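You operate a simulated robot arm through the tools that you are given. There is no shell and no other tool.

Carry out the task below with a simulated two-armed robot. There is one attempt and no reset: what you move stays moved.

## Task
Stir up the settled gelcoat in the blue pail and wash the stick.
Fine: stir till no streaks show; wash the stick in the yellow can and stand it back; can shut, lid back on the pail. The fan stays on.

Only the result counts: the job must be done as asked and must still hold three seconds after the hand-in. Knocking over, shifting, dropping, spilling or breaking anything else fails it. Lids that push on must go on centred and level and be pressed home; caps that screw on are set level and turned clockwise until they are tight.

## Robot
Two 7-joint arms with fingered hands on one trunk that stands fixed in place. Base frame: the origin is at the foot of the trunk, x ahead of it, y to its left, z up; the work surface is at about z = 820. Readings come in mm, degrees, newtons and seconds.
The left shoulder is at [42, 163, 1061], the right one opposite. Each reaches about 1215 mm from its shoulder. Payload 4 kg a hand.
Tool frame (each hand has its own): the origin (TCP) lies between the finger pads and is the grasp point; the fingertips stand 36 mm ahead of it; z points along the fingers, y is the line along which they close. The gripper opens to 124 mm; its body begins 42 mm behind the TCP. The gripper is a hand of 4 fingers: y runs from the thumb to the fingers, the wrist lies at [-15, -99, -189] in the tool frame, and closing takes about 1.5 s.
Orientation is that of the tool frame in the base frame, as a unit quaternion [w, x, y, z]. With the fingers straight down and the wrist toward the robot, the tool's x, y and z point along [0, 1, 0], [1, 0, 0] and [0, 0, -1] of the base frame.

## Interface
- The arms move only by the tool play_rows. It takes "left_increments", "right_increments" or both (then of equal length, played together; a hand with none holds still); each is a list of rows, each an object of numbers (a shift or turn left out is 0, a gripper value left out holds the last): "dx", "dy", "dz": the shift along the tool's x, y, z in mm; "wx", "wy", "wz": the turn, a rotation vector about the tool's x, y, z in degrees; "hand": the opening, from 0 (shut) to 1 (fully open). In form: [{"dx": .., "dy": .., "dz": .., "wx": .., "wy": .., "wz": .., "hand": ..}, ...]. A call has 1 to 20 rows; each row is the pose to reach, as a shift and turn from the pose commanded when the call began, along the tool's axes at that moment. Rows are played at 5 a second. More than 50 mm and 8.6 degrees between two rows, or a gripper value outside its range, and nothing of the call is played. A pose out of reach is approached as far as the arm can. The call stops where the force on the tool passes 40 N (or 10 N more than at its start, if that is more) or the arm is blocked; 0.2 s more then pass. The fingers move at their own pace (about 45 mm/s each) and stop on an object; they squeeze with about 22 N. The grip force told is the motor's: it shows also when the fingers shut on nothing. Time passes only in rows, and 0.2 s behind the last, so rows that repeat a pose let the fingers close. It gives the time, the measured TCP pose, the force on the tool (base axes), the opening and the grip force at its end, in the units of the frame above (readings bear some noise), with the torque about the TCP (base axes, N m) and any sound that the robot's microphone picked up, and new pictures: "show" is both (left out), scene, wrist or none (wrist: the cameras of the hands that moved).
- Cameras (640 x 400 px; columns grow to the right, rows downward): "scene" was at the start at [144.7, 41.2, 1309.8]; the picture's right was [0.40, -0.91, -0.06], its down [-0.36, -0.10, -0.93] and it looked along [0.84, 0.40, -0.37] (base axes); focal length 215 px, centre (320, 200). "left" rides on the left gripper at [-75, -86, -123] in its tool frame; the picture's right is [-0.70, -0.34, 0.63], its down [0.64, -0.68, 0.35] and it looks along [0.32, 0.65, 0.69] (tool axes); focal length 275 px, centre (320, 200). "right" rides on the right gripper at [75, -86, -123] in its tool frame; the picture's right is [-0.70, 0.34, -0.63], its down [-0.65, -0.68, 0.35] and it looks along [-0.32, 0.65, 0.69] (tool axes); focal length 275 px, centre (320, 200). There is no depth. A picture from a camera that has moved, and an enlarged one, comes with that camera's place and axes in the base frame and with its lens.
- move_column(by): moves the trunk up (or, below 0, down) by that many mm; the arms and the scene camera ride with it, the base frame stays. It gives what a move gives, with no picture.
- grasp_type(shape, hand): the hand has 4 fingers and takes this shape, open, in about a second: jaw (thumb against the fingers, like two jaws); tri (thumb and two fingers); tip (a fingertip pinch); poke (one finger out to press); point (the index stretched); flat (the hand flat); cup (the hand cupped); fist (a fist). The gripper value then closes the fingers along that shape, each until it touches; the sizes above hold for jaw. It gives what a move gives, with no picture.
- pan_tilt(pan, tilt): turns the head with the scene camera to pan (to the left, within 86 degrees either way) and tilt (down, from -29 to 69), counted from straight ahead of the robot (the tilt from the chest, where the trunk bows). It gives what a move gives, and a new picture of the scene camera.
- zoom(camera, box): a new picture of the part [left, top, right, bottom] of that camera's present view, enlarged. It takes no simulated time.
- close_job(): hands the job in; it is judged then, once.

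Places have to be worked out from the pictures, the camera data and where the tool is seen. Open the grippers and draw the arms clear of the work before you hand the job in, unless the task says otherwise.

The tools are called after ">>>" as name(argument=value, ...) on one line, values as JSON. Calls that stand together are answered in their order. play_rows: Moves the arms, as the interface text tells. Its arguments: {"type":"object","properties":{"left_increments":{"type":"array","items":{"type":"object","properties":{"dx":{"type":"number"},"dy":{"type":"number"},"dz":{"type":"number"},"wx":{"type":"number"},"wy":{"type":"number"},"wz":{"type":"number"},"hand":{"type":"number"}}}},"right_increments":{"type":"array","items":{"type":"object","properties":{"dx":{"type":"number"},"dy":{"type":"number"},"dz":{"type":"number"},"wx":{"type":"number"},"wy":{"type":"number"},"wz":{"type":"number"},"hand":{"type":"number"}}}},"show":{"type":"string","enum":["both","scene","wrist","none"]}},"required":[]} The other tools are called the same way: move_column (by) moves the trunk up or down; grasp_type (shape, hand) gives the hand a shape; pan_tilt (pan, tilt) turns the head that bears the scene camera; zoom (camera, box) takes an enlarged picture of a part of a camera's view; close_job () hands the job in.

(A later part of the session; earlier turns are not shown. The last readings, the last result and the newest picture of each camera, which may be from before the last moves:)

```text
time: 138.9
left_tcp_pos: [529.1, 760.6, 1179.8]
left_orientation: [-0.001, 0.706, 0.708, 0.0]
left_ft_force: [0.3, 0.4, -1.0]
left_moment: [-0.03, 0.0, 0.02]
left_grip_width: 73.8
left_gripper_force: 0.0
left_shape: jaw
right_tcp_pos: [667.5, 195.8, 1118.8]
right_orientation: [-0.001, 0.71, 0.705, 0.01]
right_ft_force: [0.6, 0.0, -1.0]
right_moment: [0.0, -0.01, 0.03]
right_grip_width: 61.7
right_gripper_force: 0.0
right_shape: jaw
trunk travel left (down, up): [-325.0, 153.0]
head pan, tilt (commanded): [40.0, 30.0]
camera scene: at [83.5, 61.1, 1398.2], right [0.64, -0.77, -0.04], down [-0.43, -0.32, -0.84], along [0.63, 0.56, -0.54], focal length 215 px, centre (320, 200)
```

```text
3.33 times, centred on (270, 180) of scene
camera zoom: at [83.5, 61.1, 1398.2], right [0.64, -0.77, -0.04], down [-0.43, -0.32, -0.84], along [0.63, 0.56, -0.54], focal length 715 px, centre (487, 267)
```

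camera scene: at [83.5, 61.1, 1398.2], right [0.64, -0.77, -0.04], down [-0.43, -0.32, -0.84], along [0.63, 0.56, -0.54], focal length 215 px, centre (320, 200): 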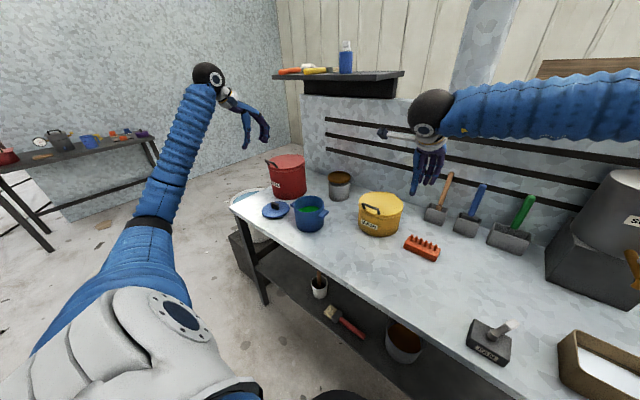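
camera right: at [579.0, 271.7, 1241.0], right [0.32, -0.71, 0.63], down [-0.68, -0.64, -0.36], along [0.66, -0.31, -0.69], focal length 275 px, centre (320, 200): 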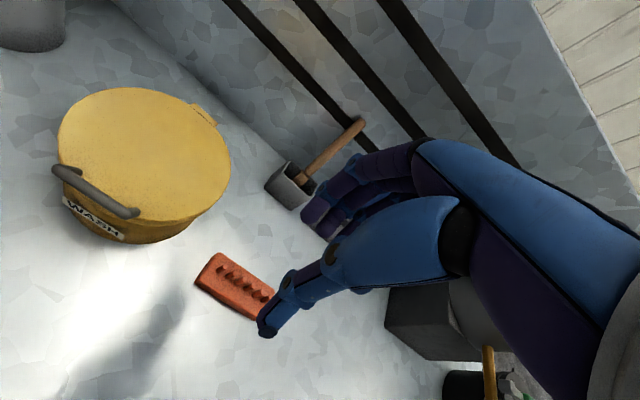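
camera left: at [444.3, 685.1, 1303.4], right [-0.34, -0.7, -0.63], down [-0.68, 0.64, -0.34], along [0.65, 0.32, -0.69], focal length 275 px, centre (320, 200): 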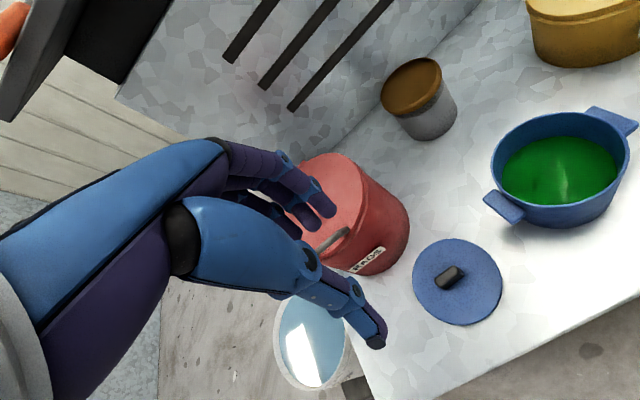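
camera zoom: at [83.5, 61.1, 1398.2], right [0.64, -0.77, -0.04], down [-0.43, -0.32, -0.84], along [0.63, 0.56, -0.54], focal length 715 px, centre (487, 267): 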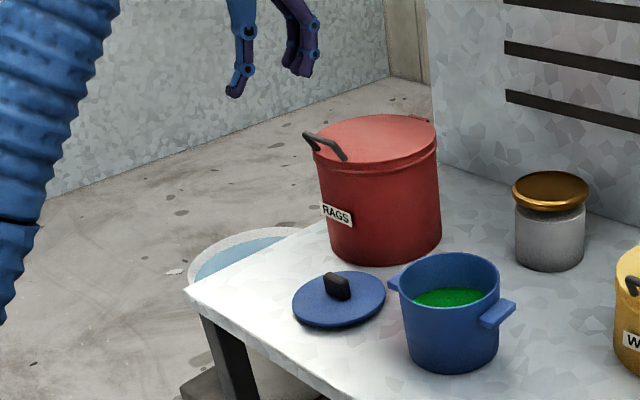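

The pail, can and tin appear exactly where they were in the earlier picture from this pose. I'll lower the left hand over the parked lid's knob (~563,759).

>>> play_rows(left_increments=[{"dx": 0, "dy": 12, "dz": 40}, {"dx": -1, "dy": 24, "dz": 85}, {"dx": -1, "dy": 35, "dz": 130}, {"dx": -1, "dy": 35, "dz": 175}, {"dx": -1, "dy": 35, "dz": 215}, {"dx": -1, "dy": 35, "dz": 250}, {"dx": -1, "dy": 35, "dz": 250}], show="wrist")

>>> zoom(camera="left", box=[240, 180, 480, 380])

>>> zoom(camera="scene", box=[240, 150, 330, 240])

```text
time: 140.5
left_tcp_pos: [560.9, 763.1, 931.5]
left_orientation: [-0.001, 0.706, 0.708, 0.0]
left_ft_force: [0.1, -0.6, -1.6]
left_moment: [0.01, -0.02, 0.01]
left_grip_width: 73.9
left_gripper_force: 0.0
left_shape: jaw
right_tcp_pos: [666.6, 197.6, 1118.4]
right_orientation: [-0.001, 0.709, 0.705, 0.011]
right_ft_force: [0.3, -0.6, -0.6]
right_moment: [-0.01, 0.01, 0.02]
right_grip_width: 62.0
right_gripper_force: 0.0
right_shape: jaw
trunk travel left (down, up): [-325.0, 153.0]
head pan, tilt (commanded): [40.0, 30.0]
camera left: at [476.1, 686.4, 1054.4], right [-0.34, -0.7, -0.63], down [-0.68, 0.64, -0.34], along [0.65, 0.32, -0.69], focal length 275 px, centre (320, 200)
```

left: 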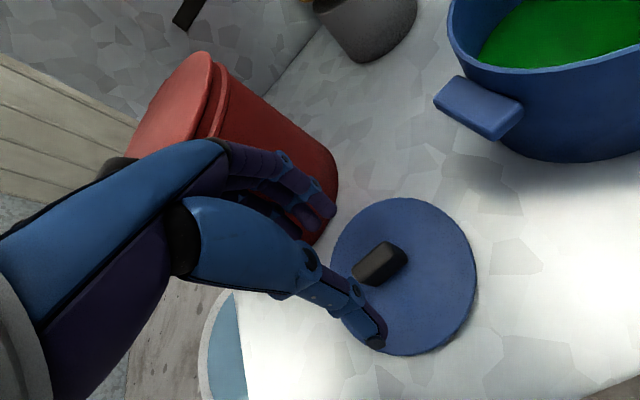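

```text
2.00 times, centred on (360, 280) of left
camera zoom: at [476.1, 686.4, 1054.4], right [-0.34, -0.7, -0.63], down [-0.68, 0.64, -0.34], along [0.65, 0.32, -0.69], focal length 551 px, centre (240, 40)
```

zoom: 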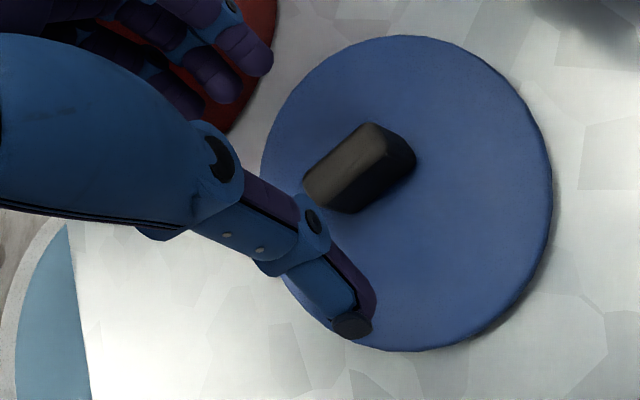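

```text
4.44 times, centred on (285, 195) of scene
camera zoom: at [83.3, 60.9, 1398.2], right [0.64, -0.77, -0.04], down [-0.43, -0.32, -0.84], along [0.63, 0.56, -0.54], focal length 954 px, centre (476, 222)
```

zoom: 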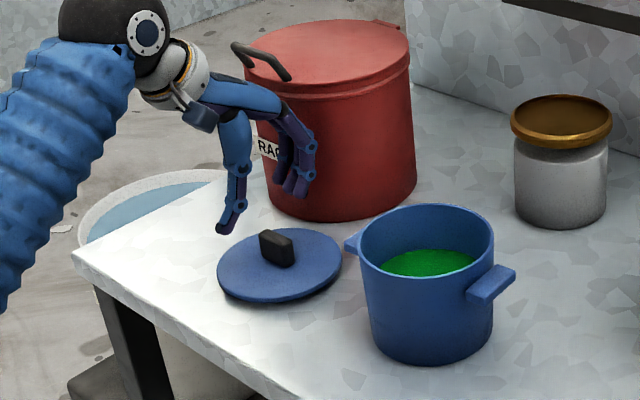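

The knob appears about 6 mm further out in x and 3 mm less in y than the hand's centre. I'll correct, descend to z≈882 and close part-way.

>>> play_rows(left_increments=[{"dx": -3, "dy": 6, "dz": 10}, {"dx": -3, "dy": 6, "dz": 25}, {"dx": -3, "dy": 6, "dz": 38}, {"dx": -3, "dy": 6, "dz": 47}, {"dx": -3, "dy": 6, "dz": 48.5, "hand": 0.45}, {"dx": -3, "dy": 6, "dz": 48.5, "hand": 0.35}, {"dx": -3, "dy": 6, "dz": 48.5, "hand": 0.35}], show="none")

>>> zoom(camera="left", box=[240, 180, 480, 380])

>>> zoom(camera="scene", box=[240, 150, 330, 240])

```text
time: 142.1
left_tcp_pos: [567.4, 757.2, 881.2]
left_orientation: [-0.001, 0.706, 0.709, 0.0]
left_ft_force: [0.1, -0.7, -0.2]
left_moment: [-0.02, -0.01, 0.02]
left_grip_width: 43.7
left_gripper_force: 0.0
left_shape: jaw
right_tcp_pos: [667.5, 197.3, 1118.6]
right_orientation: [0.0, 0.71, 0.704, 0.01]
right_ft_force: [0.5, 0.1, -0.1]
right_moment: [0.01, 0.01, 0.02]
right_grip_width: 61.9
right_gripper_force: 0.1
right_shape: jaw
trunk travel left (down, up): [-325.0, 153.0]
head pan, tilt (commanded): [40.0, 30.0]
```

```text
2.00 times, centred on (360, 280) of left
camera zoom: at [483.7, 682.3, 1004.0], right [-0.34, -0.7, -0.63], down [-0.68, 0.64, -0.34], along [0.65, 0.32, -0.69], focal length 551 px, centre (240, 40)
```

zoom: 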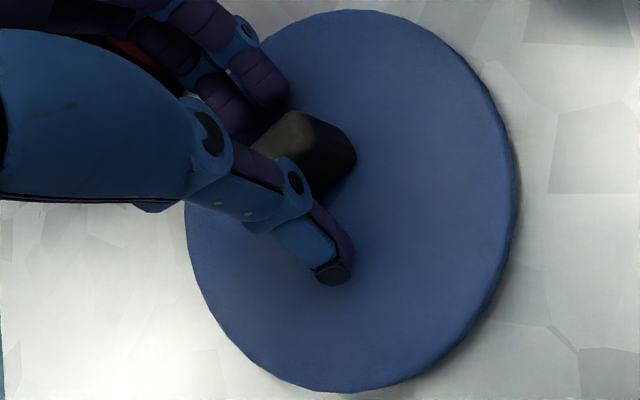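

```text
4.44 times, centred on (285, 195) of scene
camera zoom: at [83.3, 61.2, 1398.2], right [0.64, -0.77, -0.04], down [-0.43, -0.32, -0.84], along [0.63, 0.56, -0.54], focal length 954 px, centre (476, 222)
```

zoom: 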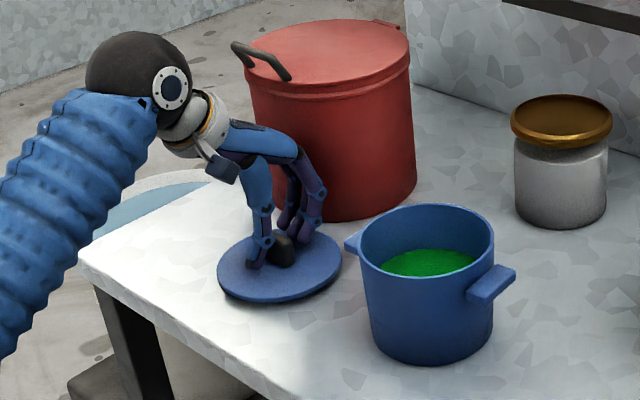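

Compared with the first grasp, the knob is a few mm nearer the thumb. I'll shift the hand −3 mm in x, +1 mm in y, and close.

>>> play_rows(left_increments=[{"dx": 1, "dy": -3}, {"dx": 1, "dy": -3, "hand": 0.28}, {"dx": 1, "dy": -3, "hand": 0.2}, {"dx": 1, "dy": -3, "hand": 0.12}, {"dx": 1, "dy": -3, "hand": 0.0}, {"dx": 1, "dy": -3, "hand": 0.0}, {"dx": 1, "dy": -3, "hand": 0.0}, {"dx": 1, "dy": -3, "hand": 0.0}], show="none")

>>> zoom(camera="left", box=[240, 180, 480, 380])

>>> zoom(camera="scene", box=[240, 150, 330, 240])

```text
time: 143.9
left_tcp_pos: [565.4, 757.6, 881.6]
left_orientation: [0.0, 0.706, 0.708, 0.002]
left_ft_force: [-1.2, 0.9, 10.1]
left_moment: [0.04, -0.48, 0.04]
left_grip_width: 17.4
left_gripper_force: 22.7
left_shape: jaw
right_tcp_pos: [665.8, 197.5, 1118.8]
right_orientation: [0.0, 0.71, 0.704, 0.011]
right_ft_force: [-0.1, -0.3, -0.1]
right_moment: [-0.03, 0.0, 0.04]
right_grip_width: 61.4
right_gripper_force: 0.0
right_shape: jaw
trunk travel left (down, up): [-325.0, 153.0]
head pan, tilt (commanded): [40.0, 30.0]
```

```text
2.00 times, centred on (360, 280) of left
camera zoom: at [480.1, 682.8, 1004.9], right [-0.34, -0.7, -0.64], down [-0.68, 0.64, -0.34], along [0.65, 0.32, -0.69], focal length 551 px, centre (240, 40)
```

zoom: 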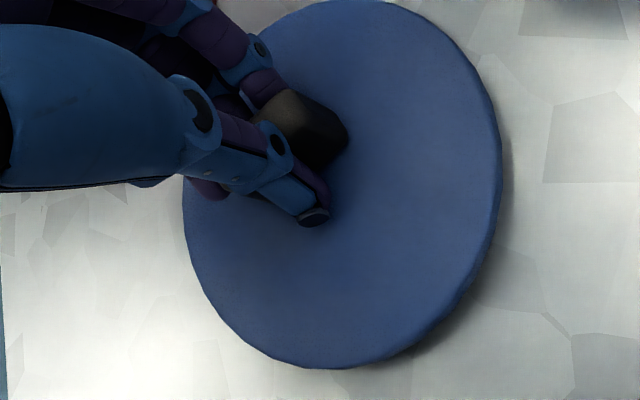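

```text
4.44 times, centred on (285, 195) of scene
camera zoom: at [82.6, 60.5, 1398.3], right [0.64, -0.77, -0.04], down [-0.43, -0.32, -0.84], along [0.63, 0.56, -0.54], focal length 954 px, centre (476, 222)
```

zoom: 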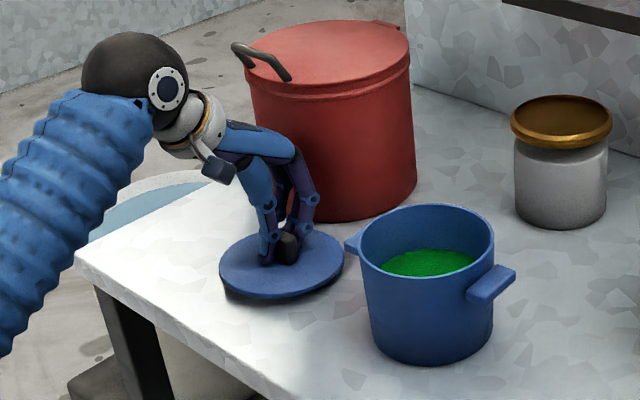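

The knob is gripped (17 mm). I'll lift 40 mm and check that the lid hangs level.

>>> play_rows(left_increments=[{"dz": -5}, {"dz": -12}, {"dz": -22}, {"dz": -40}, {"dz": -40}], show="wrist")

>>> zoom(camera="left", box=[240, 150, 500, 380])

>>> zoom(camera="scene", box=[240, 140, 330, 230])

```text
time: 145.1
left_tcp_pos: [566.6, 760.1, 921.5]
left_orientation: [-0.001, 0.706, 0.708, 0.0]
left_ft_force: [-0.2, -0.6, -0.6]
left_moment: [-0.01, -0.04, 0.0]
left_grip_width: 13.4
left_gripper_force: 21.9
left_shape: jaw
right_tcp_pos: [666.2, 196.5, 1118.5]
right_orientation: [-0.001, 0.709, 0.705, 0.011]
right_ft_force: [-0.6, -0.2, -0.1]
right_moment: [0.0, 0.0, -0.02]
right_grip_width: 61.9
right_gripper_force: 0.0
right_shape: jaw
trunk travel left (down, up): [-325.0, 153.0]
head pan, tilt (commanded): [40.0, 30.0]
camera left: at [481.2, 684.6, 1044.3], right [-0.34, -0.7, -0.63], down [-0.68, 0.64, -0.34], along [0.65, 0.32, -0.69], focal length 275 px, centre (320, 200)
```

left: 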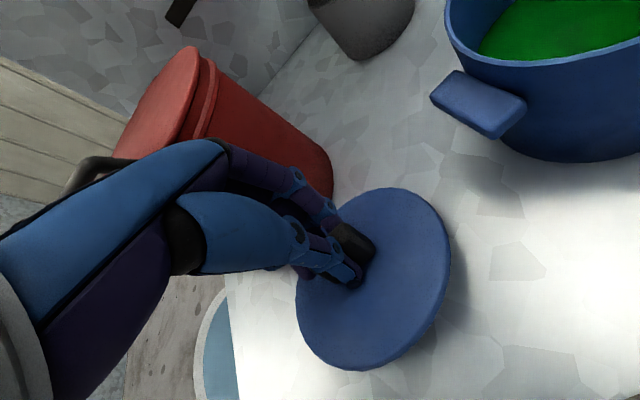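

```text
1.74 times, centred on (370, 265) of left
camera zoom: at [481.2, 684.6, 1044.3], right [-0.34, -0.7, -0.63], down [-0.68, 0.64, -0.34], along [0.65, 0.32, -0.69], focal length 479 px, centre (233, 87)
```

zoom: 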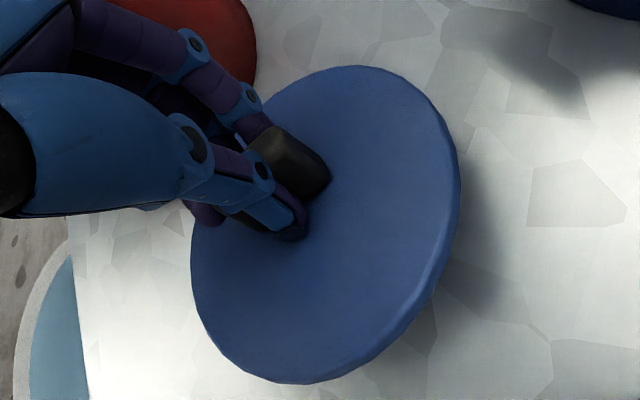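

```text
4.44 times, centred on (285, 185) of scene
camera zoom: at [83.5, 61.5, 1398.1], right [0.64, -0.77, -0.04], down [-0.43, -0.32, -0.84], along [0.63, 0.56, -0.54], focal length 954 px, centre (476, 267)
```

zoom: 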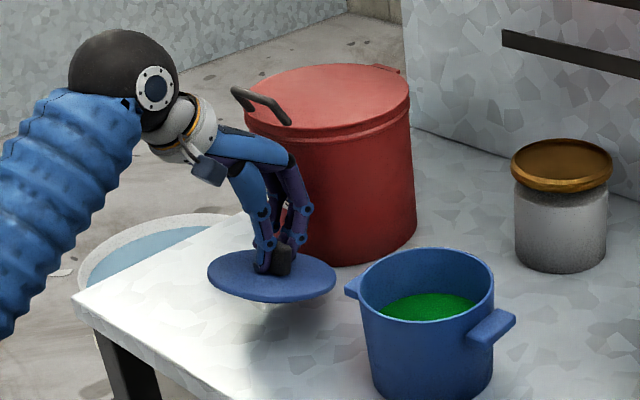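

The lid hangs tilted ~12° (front up): the pinch is too high on the knob. I'll set it back down, release, and regrasp a few mm deeper.

>>> play_rows(left_increments=[{"dz": 15}, {"dz": 28}, {"dz": 36}, {"dz": 39}, {"dz": 39, "hand": 0.12}, {"dz": 39, "hand": 0.25}, {"dz": 39, "hand": 0.4}, {"dz": 39, "hand": 0.4}], show="none")

>>> zoom(camera="left", box=[240, 180, 480, 380])

>>> zoom(camera="scene", box=[240, 150, 330, 240])

```text
time: 146.9
left_tcp_pos: [565.8, 759.0, 882.4]
left_orientation: [-0.001, 0.706, 0.709, 0.0]
left_ft_force: [-0.1, 1.2, 0.7]
left_moment: [-0.01, -0.02, -0.03]
left_grip_width: 49.3
left_gripper_force: 0.1
left_shape: jaw
right_tcp_pos: [666.4, 195.8, 1118.4]
right_orientation: [-0.001, 0.71, 0.705, 0.01]
right_ft_force: [0.2, -0.3, -0.6]
right_moment: [0.02, -0.01, 0.01]
right_grip_width: 61.7
right_gripper_force: 0.1
right_shape: jaw
trunk travel left (down, up): [-325.0, 153.0]
head pan, tilt (commanded): [40.0, 30.0]
```

```text
2.00 times, centred on (360, 280) of left
camera zoom: at [480.4, 683.7, 1004.8], right [-0.34, -0.7, -0.63], down [-0.68, 0.64, -0.34], along [0.65, 0.32, -0.69], focal length 551 px, centre (240, 40)
```

zoom: 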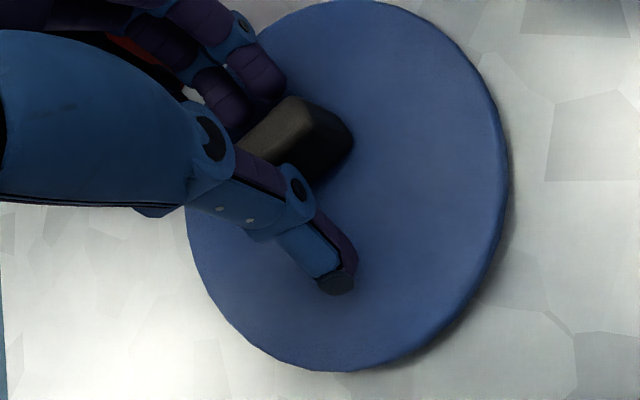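

```text
4.44 times, centred on (285, 195) of scene
camera zoom: at [83.4, 61.3, 1398.1], right [0.64, -0.77, -0.04], down [-0.43, -0.32, -0.84], along [0.63, 0.56, -0.54], focal length 954 px, centre (476, 222)
```

zoom: 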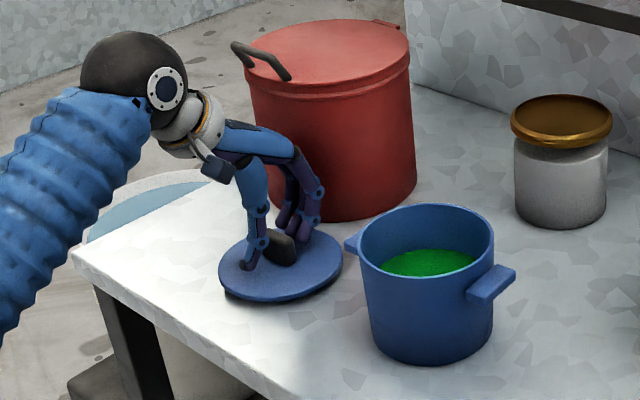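

In the camera the ideal knob position (first grasp) lies midway between my two tries. I'll shift +1.5 mm in x, go 3 mm deeper, and close again.

>>> play_rows(left_increments=[{"dy": 1.5, "dz": 1.5}, {"dy": 1.5, "dz": 3}, {"dy": 1.5, "dz": 3, "hand": 0.3}, {"dy": 1.5, "dz": 3, "hand": 0.22}, {"dy": 1.5, "dz": 3, "hand": 0.14}, {"dy": 1.5, "dz": 3, "hand": 0.05}, {"dy": 1.5, "dz": 3, "hand": 0.0}, {"dy": 1.5, "dz": 3, "hand": 0.0}], show="none")

>>> zoom(camera="left", box=[240, 180, 480, 380])

>>> zoom(camera="scene", box=[240, 150, 330, 240])

```text
time: 148.7
left_tcp_pos: [567.5, 758.4, 880.7]
left_orientation: [-0.001, 0.705, 0.709, 0.0]
left_ft_force: [-1.6, 0.8, 11.9]
left_moment: [-0.04, -0.46, 0.02]
left_grip_width: 17.8
left_gripper_force: 22.2
left_shape: jaw
right_tcp_pos: [665.0, 196.0, 1119.5]
right_orientation: [-0.001, 0.71, 0.704, 0.012]
right_ft_force: [-0.6, -0.8, 0.2]
right_moment: [-0.03, -0.05, 0.01]
right_grip_width: 61.7
right_gripper_force: 0.1
right_shape: jaw
trunk travel left (down, up): [-325.0, 153.0]
head pan, tilt (commanded): [40.0, 30.0]
```

```text
2.00 times, centred on (360, 280) of left
camera zoom: at [481.8, 682.9, 1003.6], right [-0.34, -0.7, -0.64], down [-0.68, 0.64, -0.34], along [0.65, 0.32, -0.69], focal length 551 px, centre (240, 40)
```

zoom: 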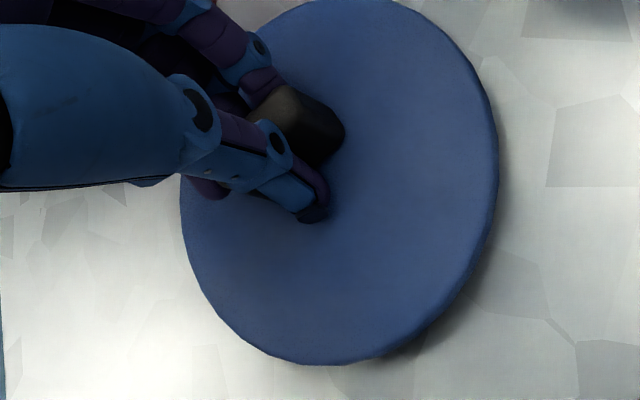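

```text
4.44 times, centred on (285, 195) of scene
camera zoom: at [82.6, 60.4, 1398.3], right [0.64, -0.77, -0.04], down [-0.43, -0.32, -0.84], along [0.63, 0.56, -0.54], focal length 954 px, centre (476, 222)
```

zoom: 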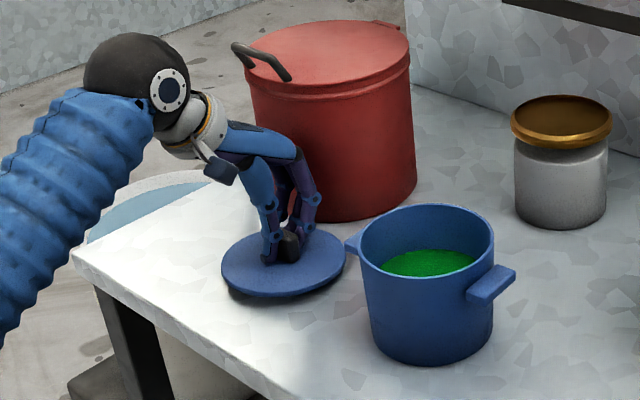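

Same grip reading as before, so the lid will hang tilted again about 12°. I'll lift it and instead level it by turning the hand (as worked for the stick), then verify.

>>> play_rows(left_increments=[{"dz": -6}, {"dz": -15}, {"dz": -30}, {"dz": -50}, {"dz": -75, "wx": -4}, {"dz": -100, "wx": -8}, {"dz": -120, "wx": -12}, {"dz": -120, "wx": -12}], show="wrist")

>>> zoom(camera="scene", box=[230, 110, 330, 210])

>>> zoom(camera="left", box=[240, 150, 500, 380])

```text
time: 150.5
left_tcp_pos: [565.9, 757.6, 998.1]
left_orientation: [0.073, 0.702, 0.704, 0.074]
left_ft_force: [0.4, 0.8, -0.4]
left_moment: [0.0, 0.02, 0.02]
left_grip_width: 13.9
left_gripper_force: 22.2
left_shape: jaw
right_tcp_pos: [665.9, 197.0, 1118.7]
right_orientation: [-0.001, 0.709, 0.705, 0.011]
right_ft_force: [-0.5, 0.6, 0.0]
right_moment: [-0.01, 0.0, -0.03]
right_grip_width: 62.0
right_gripper_force: 0.1
right_shape: jaw
trunk travel left (down, up): [-325.0, 153.0]
head pan, tilt (commanded): [40.0, 30.0]
camera left: at [457.6, 682.3, 1101.1], right [-0.2, -0.7, -0.69], down [-0.6, 0.64, -0.48], along [0.78, 0.32, -0.54], focal length 275 px, centre (320, 200)
```

left: 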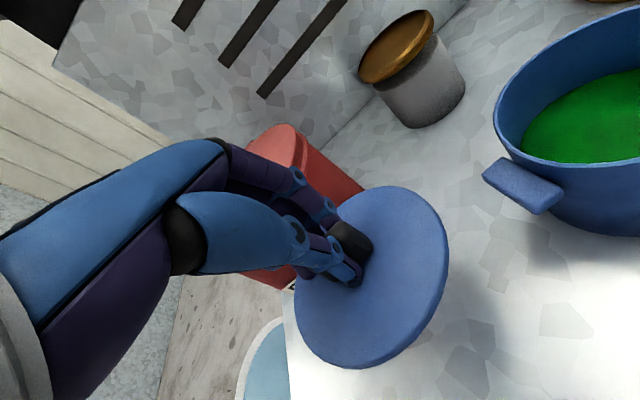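

```text
4.00 times, centred on (280, 160) of scene
camera zoom: at [83.5, 61.3, 1398.1], right [0.64, -0.77, -0.04], down [-0.43, -0.32, -0.84], along [0.63, 0.56, -0.54], focal length 858 px, centre (480, 360)
```

zoom: 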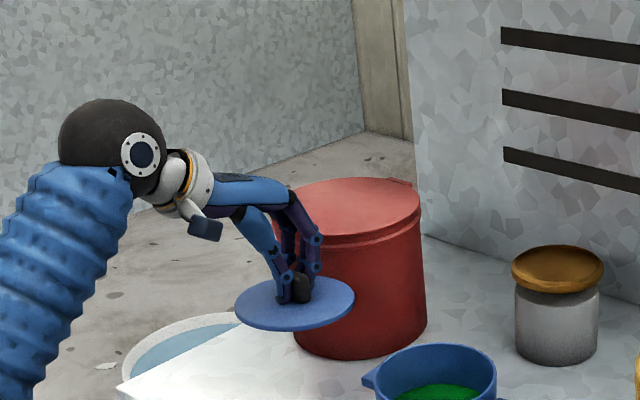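

```text
1.74 times, centred on (370, 265) of left
camera zoom: at [457.6, 682.3, 1101.1], right [-0.2, -0.7, -0.69], down [-0.6, 0.64, -0.48], along [0.78, 0.32, -0.54], focal length 479 px, centre (233, 87)
```

zoom: 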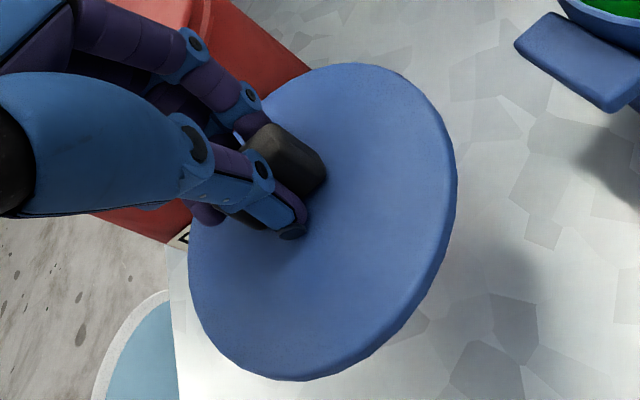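

Still about 5° front-up. I'll turn the hand another 5° and check again with a tighter zoom.

>>> play_rows(left_increments=[{"wx": -2.5}, {"wx": -5}, {"wx": -5}], show="none")

>>> zoom(camera="scene", box=[255, 150, 335, 210])

>>> zoom(camera="right", box=[0, 0, 640, 400])

```text
time: 151.3
left_tcp_pos: [566.3, 758.0, 999.0]
left_orientation: [0.104, 0.699, 0.7, 0.105]
left_ft_force: [-0.5, -0.3, -0.8]
left_moment: [0.01, -0.02, -0.01]
left_grip_width: 13.7
left_gripper_force: 22.0
left_shape: jaw
right_tcp_pos: [666.7, 196.2, 1118.1]
right_orientation: [-0.001, 0.709, 0.705, 0.011]
right_ft_force: [0.3, -0.2, -0.3]
right_moment: [0.01, -0.01, -0.01]
right_grip_width: 61.7
right_gripper_force: 0.1
right_shape: jaw
trunk travel left (down, up): [-325.0, 153.0]
head pan, tilt (commanded): [40.0, 30.0]
```

```text
6.67 times, centred on (295, 180) of scene
camera zoom: at [83.4, 61.2, 1398.2], right [0.64, -0.77, -0.04], down [-0.43, -0.32, -0.84], along [0.63, 0.56, -0.54], focal length 1430 px, centre (487, 333)
```

zoom: 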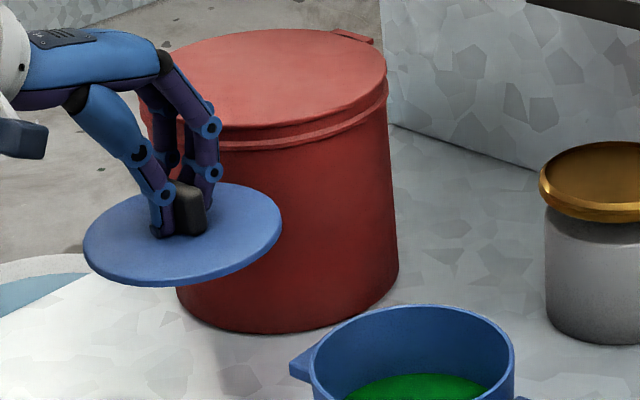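

```text
1.00 times, centred on (320, 200) of right (not enlarged: the box is as wide or as high as the picture)
camera zoom: at [579.3, 270.5, 1241.2], right [0.32, -0.71, 0.63], down [-0.68, -0.63, -0.37], along [0.66, -0.31, -0.69], focal length 275 px, centre (320, 200)
```

zoom: 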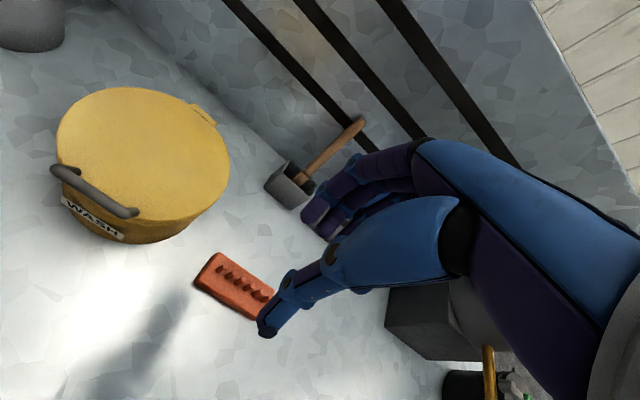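

The lid now looks level (its ellipse matches those of the pail rim and the red lid). I'll carry it over above the pail at a safe height and compare centres.

>>> play_rows(left_increments=[{"dy": 6.5, "dz": -21.5}, {"dy": 13.1, "dz": -43}, {"dx": -37.8, "dy": 17.7, "dz": -41.6}, {"dx": -75.6, "dy": 22.3, "dz": -40.2}, {"dx": -113.4, "dy": 26.8, "dz": -38.8}, {"dx": -151.2, "dy": 31.4, "dz": -37.4}, {"dx": -189, "dy": 36.1, "dz": -36}, {"dx": -189, "dy": 36.1, "dz": -36}], show="wrist")

>>> zoom(camera="scene", box=[270, 150, 350, 230])

>>> zoom(camera="left", box=[260, 160, 520, 390])

```text
time: 153.1
left_tcp_pos: [589.9, 568.5, 1044.6]
left_orientation: [0.103, 0.699, 0.7, 0.105]
left_ft_force: [-0.3, 0.7, -0.7]
left_moment: [0.03, 0.03, 0.04]
left_grip_width: 13.8
left_gripper_force: 22.2
left_shape: jaw
right_tcp_pos: [665.6, 197.4, 1118.7]
right_orientation: [-0.001, 0.71, 0.705, 0.011]
right_ft_force: [0.9, -0.4, 0.6]
right_moment: [0.0, 0.0, 0.02]
right_grip_width: 61.6
right_gripper_force: 0.1
right_shape: jaw
trunk travel left (down, up): [-325.0, 153.0]
head pan, tilt (commanded): [40.0, 30.0]
camera left: at [472.8, 495.2, 1136.8], right [-0.14, -0.7, -0.71], down [-0.55, 0.64, -0.53], along [0.82, 0.32, -0.47], focal length 275 px, centre (320, 200)
```

left: 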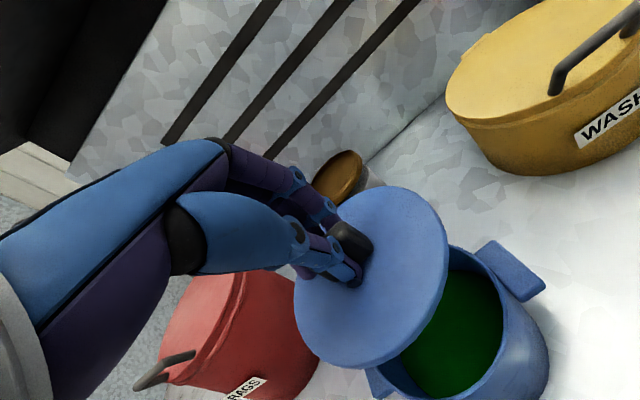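

```text
5.00 times, centred on (310, 190) of scene
camera zoom: at [83.2, 61.6, 1398.1], right [0.64, -0.77, -0.04], down [-0.43, -0.32, -0.84], along [0.63, 0.56, -0.54], focal length 1073 px, centre (370, 250)
```

zoom: 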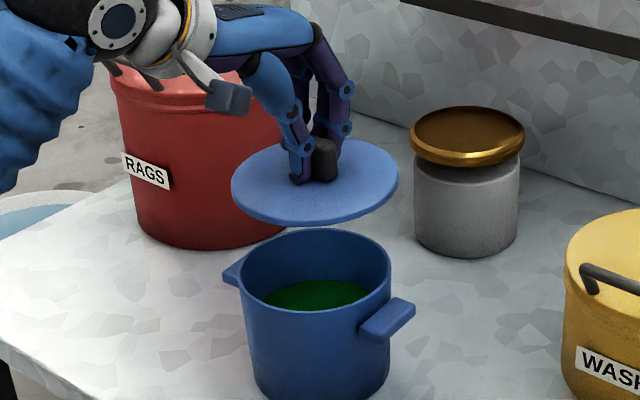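

```text
1.74 times, centred on (390, 275) of left
camera zoom: at [472.8, 495.2, 1136.8], right [-0.14, -0.7, -0.71], down [-0.55, 0.64, -0.53], along [0.82, 0.32, -0.47], focal length 479 px, centre (198, 70)
```

zoom: 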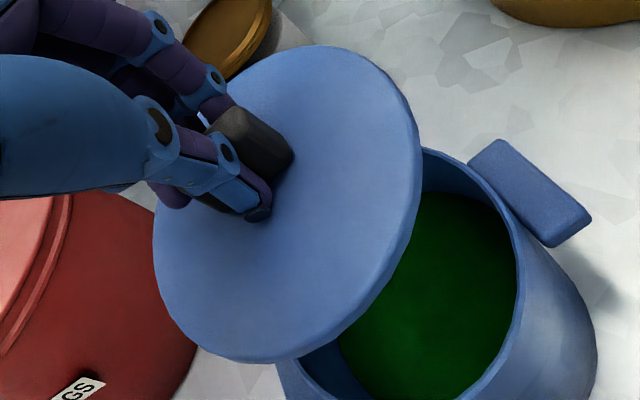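

By both the scene view and the grip geometry the lid is about 3 mm off (too far +x, −y). I'll shift (−2.5,+3) mm and lower to ~18 mm above the rim, then compare again.

>>> play_rows(left_increments=[{"dx": 3, "dy": -6, "dz": 15}, {"dx": 3, "dy": -11, "dz": 29}, {"dx": 3, "dy": -15, "dz": 41}, {"dx": 3, "dy": -18.2, "dz": 50.9}, {"dx": 3, "dy": -18.2, "dz": 50.9}], show="wrist")

>>> zoom(camera="scene", box=[280, 170, 340, 230])

>>> zoom(camera="left", box=[260, 160, 520, 390])

```text
time: 154.3
left_tcp_pos: [587.6, 572.5, 990.8]
left_orientation: [0.104, 0.699, 0.7, 0.105]
left_ft_force: [-0.7, 0.6, -0.7]
left_moment: [0.05, -0.01, -0.01]
left_grip_width: 13.8
left_gripper_force: 21.4
left_shape: jaw
right_tcp_pos: [667.3, 196.7, 1119.6]
right_orientation: [-0.001, 0.709, 0.705, 0.01]
right_ft_force: [0.1, -0.1, -0.8]
right_moment: [0.02, 0.0, -0.02]
right_grip_width: 61.4
right_gripper_force: 0.0
right_shape: jaw
trunk travel left (down, up): [-325.0, 153.0]
head pan, tilt (commanded): [40.0, 30.0]
camera left: at [471.5, 496.4, 1082.9], right [-0.14, -0.7, -0.71], down [-0.55, 0.64, -0.53], along [0.82, 0.32, -0.47], focal length 275 px, centre (320, 200)
```

left: 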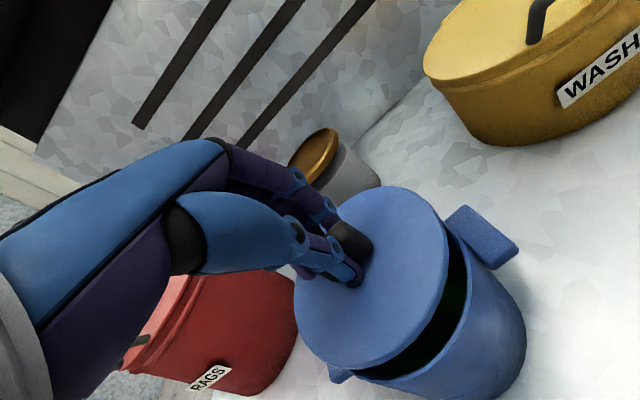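

```text
6.67 times, centred on (310, 200) of scene
camera zoom: at [83.3, 61.2, 1398.2], right [0.64, -0.77, -0.04], down [-0.43, -0.32, -0.84], along [0.63, 0.56, -0.54], focal length 1430 px, centre (387, 200)
```

zoom: 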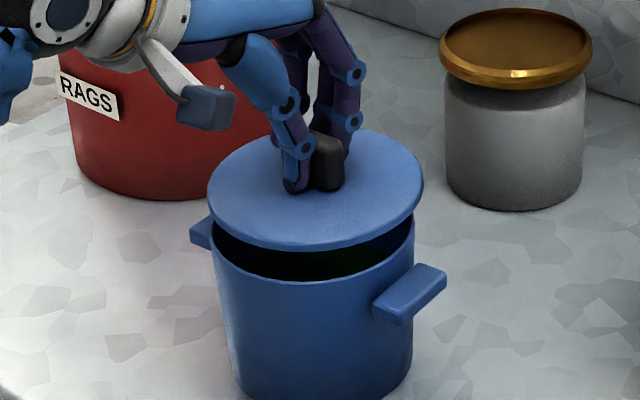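

```text
1.74 times, centred on (390, 275) of left
camera zoom: at [471.5, 496.4, 1082.9], right [-0.14, -0.7, -0.71], down [-0.55, 0.64, -0.53], along [0.82, 0.32, -0.47], focal length 479 px, centre (198, 70)
```

zoom: 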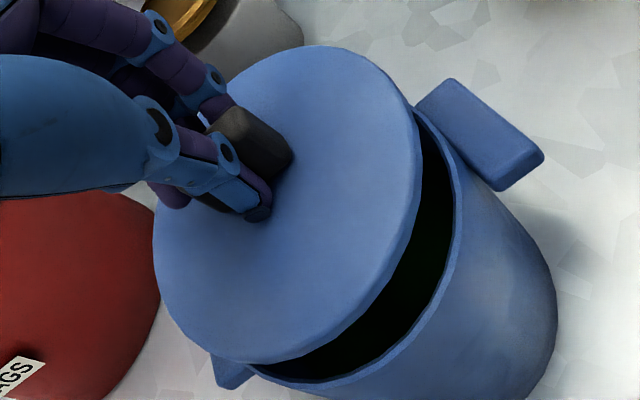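

Lid and rim nearly line up; I'll zoom tighter to judge the remaining sideways offset.

>>> zoom(camera="scene", box=[292, 185, 332, 215])

>>> zoom(camera="left", box=[280, 170, 540, 400])

```text
13.33 times, centred on (312, 200) of scene
camera zoom: at [83.3, 61.2, 1398.2], right [0.64, -0.77, -0.04], down [-0.43, -0.32, -0.84], along [0.63, 0.56, -0.54], focal length 2861 px, centre (427, 200)
```

zoom: 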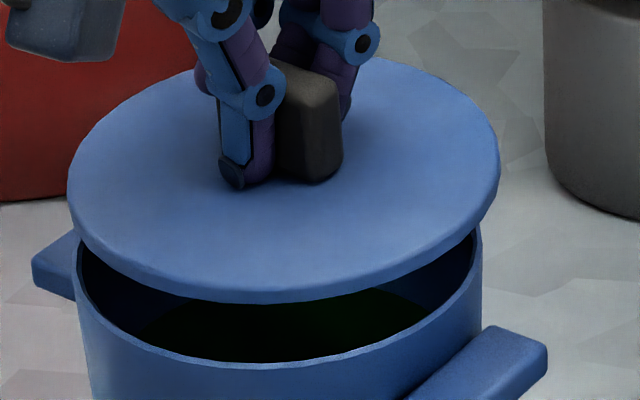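

```text
1.74 times, centred on (410, 285) of left
camera zoom: at [471.5, 496.4, 1082.9], right [-0.14, -0.7, -0.71], down [-0.55, 0.64, -0.53], along [0.82, 0.32, -0.47], focal length 479 px, centre (164, 52)
```

zoom: 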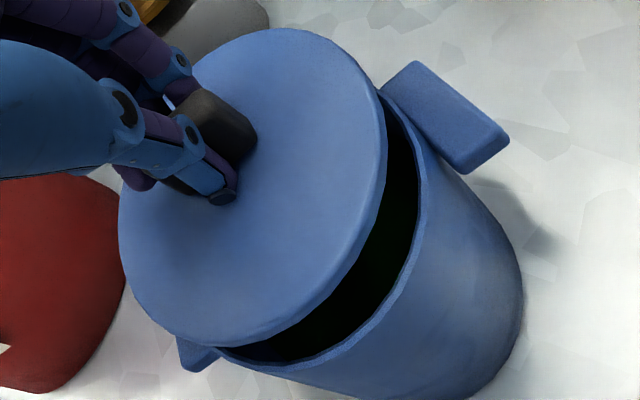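

The lid sits about 3 mm too far toward (+x,−y). I'll correct by (−2,+2.5) mm and lower another 10 mm.

>>> play_rows(left_increments=[{"dx": 2.5, "dy": -1.9, "dz": -0.6}, {"dx": 2.5, "dy": -3.4, "dz": 4.2}, {"dx": 2.5, "dy": -4.8, "dz": 9}, {"dx": 2.5, "dy": -4.8, "dz": 9}], show="none")

>>> zoom(camera="scene", box=[292, 185, 332, 215])

>>> zoom(camera="left", box=[280, 170, 540, 400])

```text
time: 155.3
left_tcp_pos: [585.9, 575.1, 979.8]
left_orientation: [0.103, 0.698, 0.7, 0.105]
left_ft_force: [-0.2, -0.4, 1.0]
left_moment: [0.01, 0.0, -0.03]
left_grip_width: 13.6
left_gripper_force: 21.7
left_shape: jaw
right_tcp_pos: [666.1, 197.9, 1120.3]
right_orientation: [-0.001, 0.71, 0.704, 0.011]
right_ft_force: [-0.5, -0.7, 0.5]
right_moment: [-0.03, 0.0, 0.01]
right_grip_width: 61.9
right_gripper_force: 0.2
right_shape: jaw
trunk travel left (down, up): [-325.0, 153.0]
head pan, tilt (commanded): [40.0, 30.0]
```

```text
13.33 times, centred on (312, 200) of scene
camera zoom: at [83.4, 61.1, 1398.2], right [0.64, -0.77, -0.04], down [-0.43, -0.32, -0.84], along [0.63, 0.56, -0.54], focal length 2861 px, centre (427, 200)
```

zoom: 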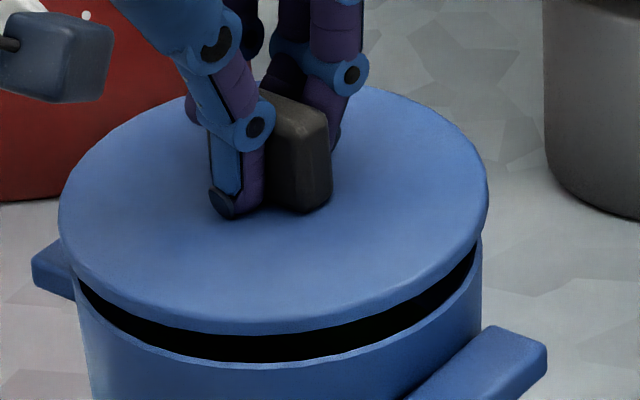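

```text
1.74 times, centred on (410, 285) of left
camera zoom: at [469.5, 499.6, 1072.1], right [-0.14, -0.7, -0.71], down [-0.55, 0.64, -0.53], along [0.82, 0.32, -0.47], focal length 479 px, centre (164, 52)
```

zoom: 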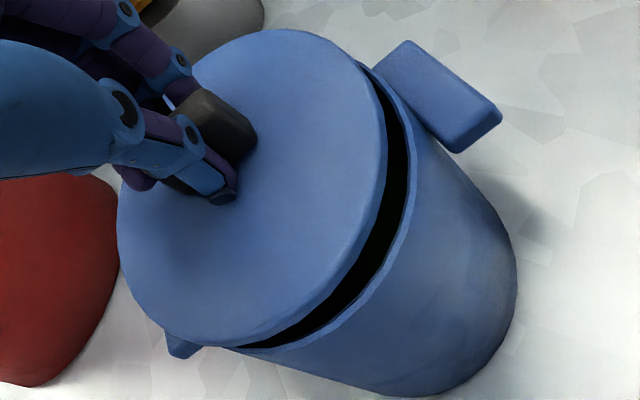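

Sideways the lid is now within half a millimetre. I'll lower in 2 mm steps, watching force for how it engages.

>>> play_rows(left_increments=[{"dy": -0.6, "dz": 1.9}, {"dy": -1.2, "dz": 3.8}, {"dy": -1.8, "dz": 5.7}, {"dy": -1.8, "dz": 5.7}], show="none")

>>> zoom(camera="scene", box=[292, 185, 332, 215])

>>> zoom(camera="left", box=[280, 170, 540, 400])

```text
time: 156.3
left_tcp_pos: [586.4, 574.9, 975.3]
left_orientation: [0.104, 0.697, 0.701, 0.106]
left_ft_force: [-4.0, -2.6, 15.9]
left_moment: [0.13, -0.48, -0.03]
left_grip_width: 14.2
left_gripper_force: 22.3
left_shape: jaw
right_tcp_pos: [665.1, 195.5, 1120.8]
right_orientation: [-0.001, 0.71, 0.704, 0.012]
right_ft_force: [-0.1, -0.1, 0.3]
right_moment: [-0.01, 0.03, -0.02]
right_grip_width: 61.6
right_gripper_force: 0.0
right_shape: jaw
trunk travel left (down, up): [-325.0, 153.0]
head pan, tilt (commanded): [40.0, 30.0]
```

```text
13.33 times, centred on (312, 200) of scene
camera zoom: at [82.0, 60.0, 1398.4], right [0.64, -0.77, -0.04], down [-0.43, -0.32, -0.84], along [0.63, 0.56, -0.54], focal length 2861 px, centre (427, 200)
```

zoom: 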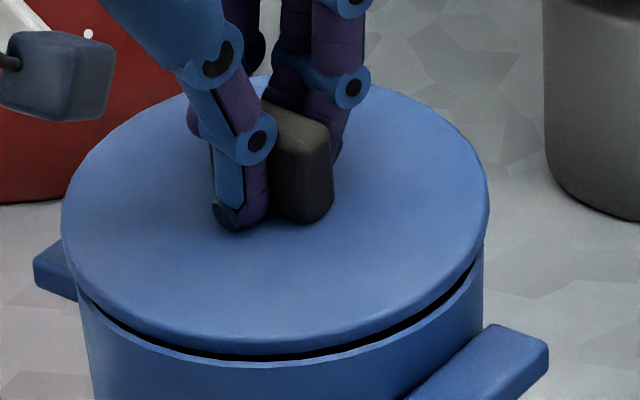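

```text
1.74 times, centred on (410, 285) of left
camera zoom: at [468.6, 498.9, 1068.2], right [-0.13, -0.69, -0.71], down [-0.55, 0.64, -0.53], along [0.82, 0.32, -0.47], focal length 479 px, centre (164, 52)
```

zoom: 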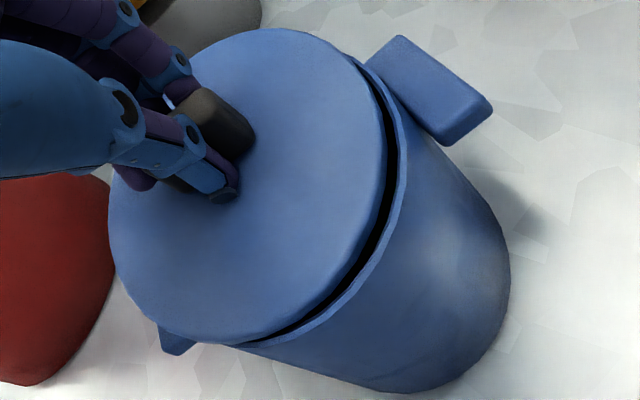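

It touched (16 N) with the reaction pointing toward the robot and right, i.e. the lid is a few mm too far away. I'll lift 2 mm, shift (−3,−2.5) mm and lower again.

>>> play_rows(left_increments=[{"dy": 0.6, "dz": -1.9}, {"dx": -2.5, "dy": -2.3, "dz": -2.8}, {"dx": -2.5, "dy": -2.9, "dz": -0.9}, {"dx": -2.5, "dy": -3.5, "dz": 1.0}, {"dx": -2.5, "dy": -4.1, "dz": 2.9}, {"dx": -2.5, "dy": -4.1, "dz": 2.9}], show="none")

>>> zoom(camera="scene", box=[292, 185, 332, 215])

>>> zoom(camera="left", box=[280, 170, 540, 400])

```text
time: 157.7
left_tcp_pos: [582.6, 572.4, 974.3]
left_orientation: [0.104, 0.698, 0.7, 0.108]
left_ft_force: [-5.2, 0.8, 39.0]
left_moment: [0.08, -0.37, 0.06]
left_grip_width: 11.9
left_gripper_force: 21.9
left_shape: jaw
right_tcp_pos: [663.5, 196.6, 1121.7]
right_orientation: [-0.002, 0.709, 0.705, 0.011]
right_ft_force: [0.3, -0.4, -0.1]
right_moment: [0.02, 0.03, -0.01]
right_grip_width: 61.7
right_gripper_force: 0.1
right_shape: jaw
trunk travel left (down, up): [-325.0, 153.0]
head pan, tilt (commanded): [40.0, 30.0]
```

```text
13.33 times, centred on (312, 200) of scene
camera zoom: at [80.5, 59.1, 1398.7], right [0.64, -0.77, -0.04], down [-0.43, -0.32, -0.84], along [0.63, 0.56, -0.54], focal length 2861 px, centre (427, 200)
```

zoom: 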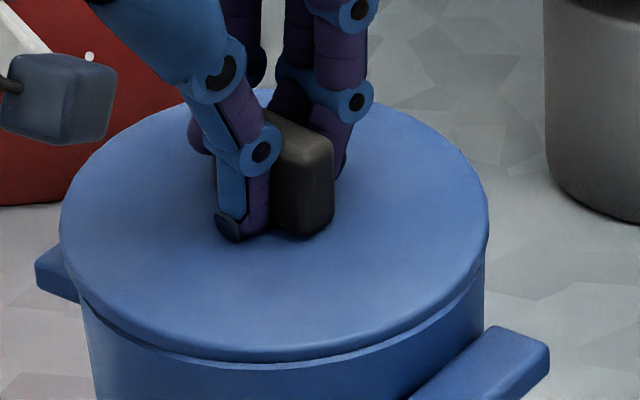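

```text
1.74 times, centred on (410, 285) of left
camera zoom: at [464.8, 495.7, 1065.5], right [-0.13, -0.69, -0.71], down [-0.55, 0.65, -0.53], along [0.82, 0.32, -0.47], focal length 479 px, centre (164, 52)
```

zoom: 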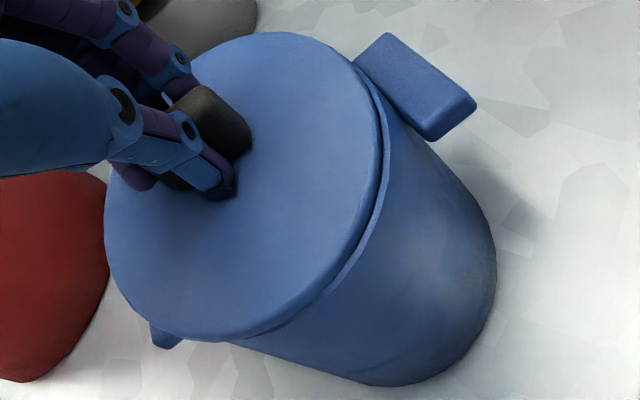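

The gap has closed under a 39 N push; the lid looks seated. I'll release the knob, rise a little and look at it.

>>> play_rows(left_increments=[{"dy": 0.6, "dz": -1.5}, {"dy": 0.9, "dz": -2.5, "hand": 0.12}, {"dy": 0.9, "dz": -2.5, "hand": 0.25}, {"dy": 0.9, "dz": -2.5, "hand": 0.45}, {"dy": 0.9, "dz": -2.5, "hand": 0.5}, {"dy": 4, "dz": -15}, {"dy": 12, "dz": -40}, {"dy": 22, "dz": -75}, {"dy": 32, "dz": -105}, {"dy": 32, "dz": -105}], show="wrist")

>>> zoom(camera="scene", box=[285, 175, 335, 220])

>>> zoom(camera="left", box=[300, 180, 560, 400])

```text
time: 159.9
left_tcp_pos: [585.1, 573.7, 1081.1]
left_orientation: [0.102, 0.698, 0.701, 0.104]
left_ft_force: [-0.5, 0.3, 1.1]
left_moment: [0.02, 0.0, -0.02]
left_grip_width: 61.8
left_gripper_force: 0.1
left_shape: jaw
right_tcp_pos: [666.8, 197.1, 1119.4]
right_orientation: [-0.001, 0.709, 0.705, 0.01]
right_ft_force: [0.0, -0.6, -0.3]
right_moment: [-0.06, 0.0, -0.01]
right_grip_width: 61.7
right_gripper_force: 0.0
right_shape: jaw
trunk travel left (down, up): [-325.0, 153.0]
head pan, tilt (commanded): [40.0, 30.0]
camera left: at [467.0, 498.6, 1173.4], right [-0.14, -0.7, -0.7], down [-0.55, 0.64, -0.53], along [0.82, 0.32, -0.47], focal length 275 px, centre (320, 200)
```

left: 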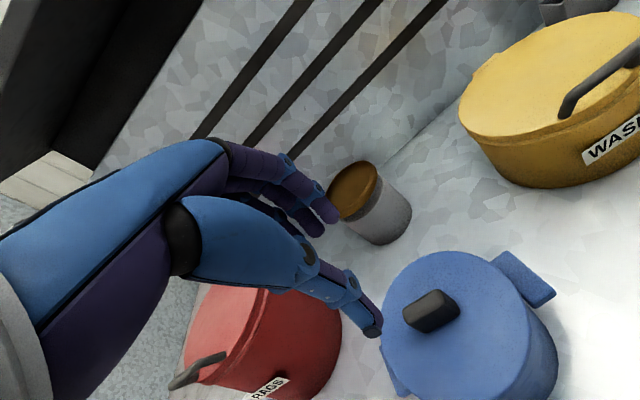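

```text
8.89 times, centred on (310, 198) of scene
camera zoom: at [83.5, 61.5, 1398.1], right [0.64, -0.77, -0.04], down [-0.43, -0.32, -0.84], along [0.63, 0.56, -0.54], focal length 1907 px, centre (409, 222)
```

zoom: 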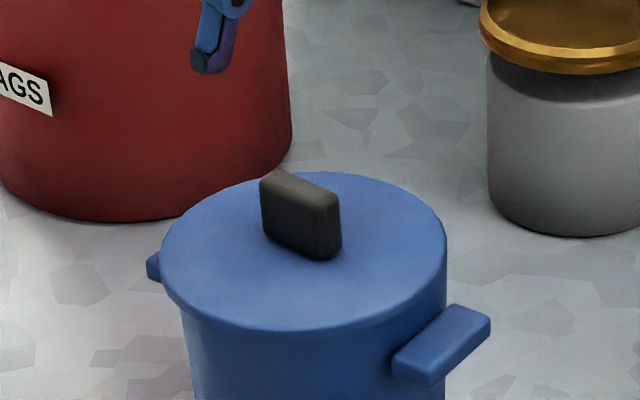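

```text
1.82 times, centred on (430, 290) of left
camera zoom: at [467.0, 498.6, 1173.4], right [-0.14, -0.7, -0.7], down [-0.55, 0.64, -0.53], along [0.82, 0.32, -0.47], focal length 500 px, centre (120, 36)
```

zoom: 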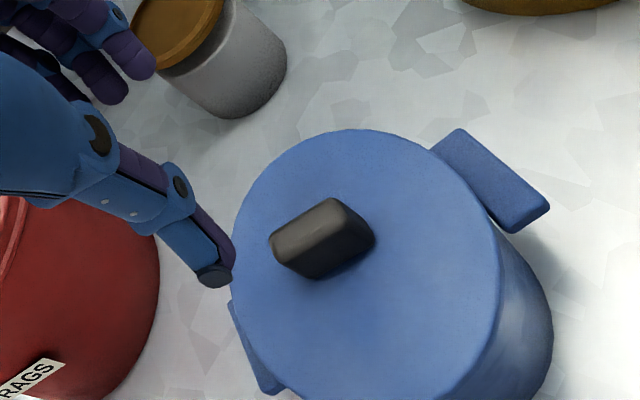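

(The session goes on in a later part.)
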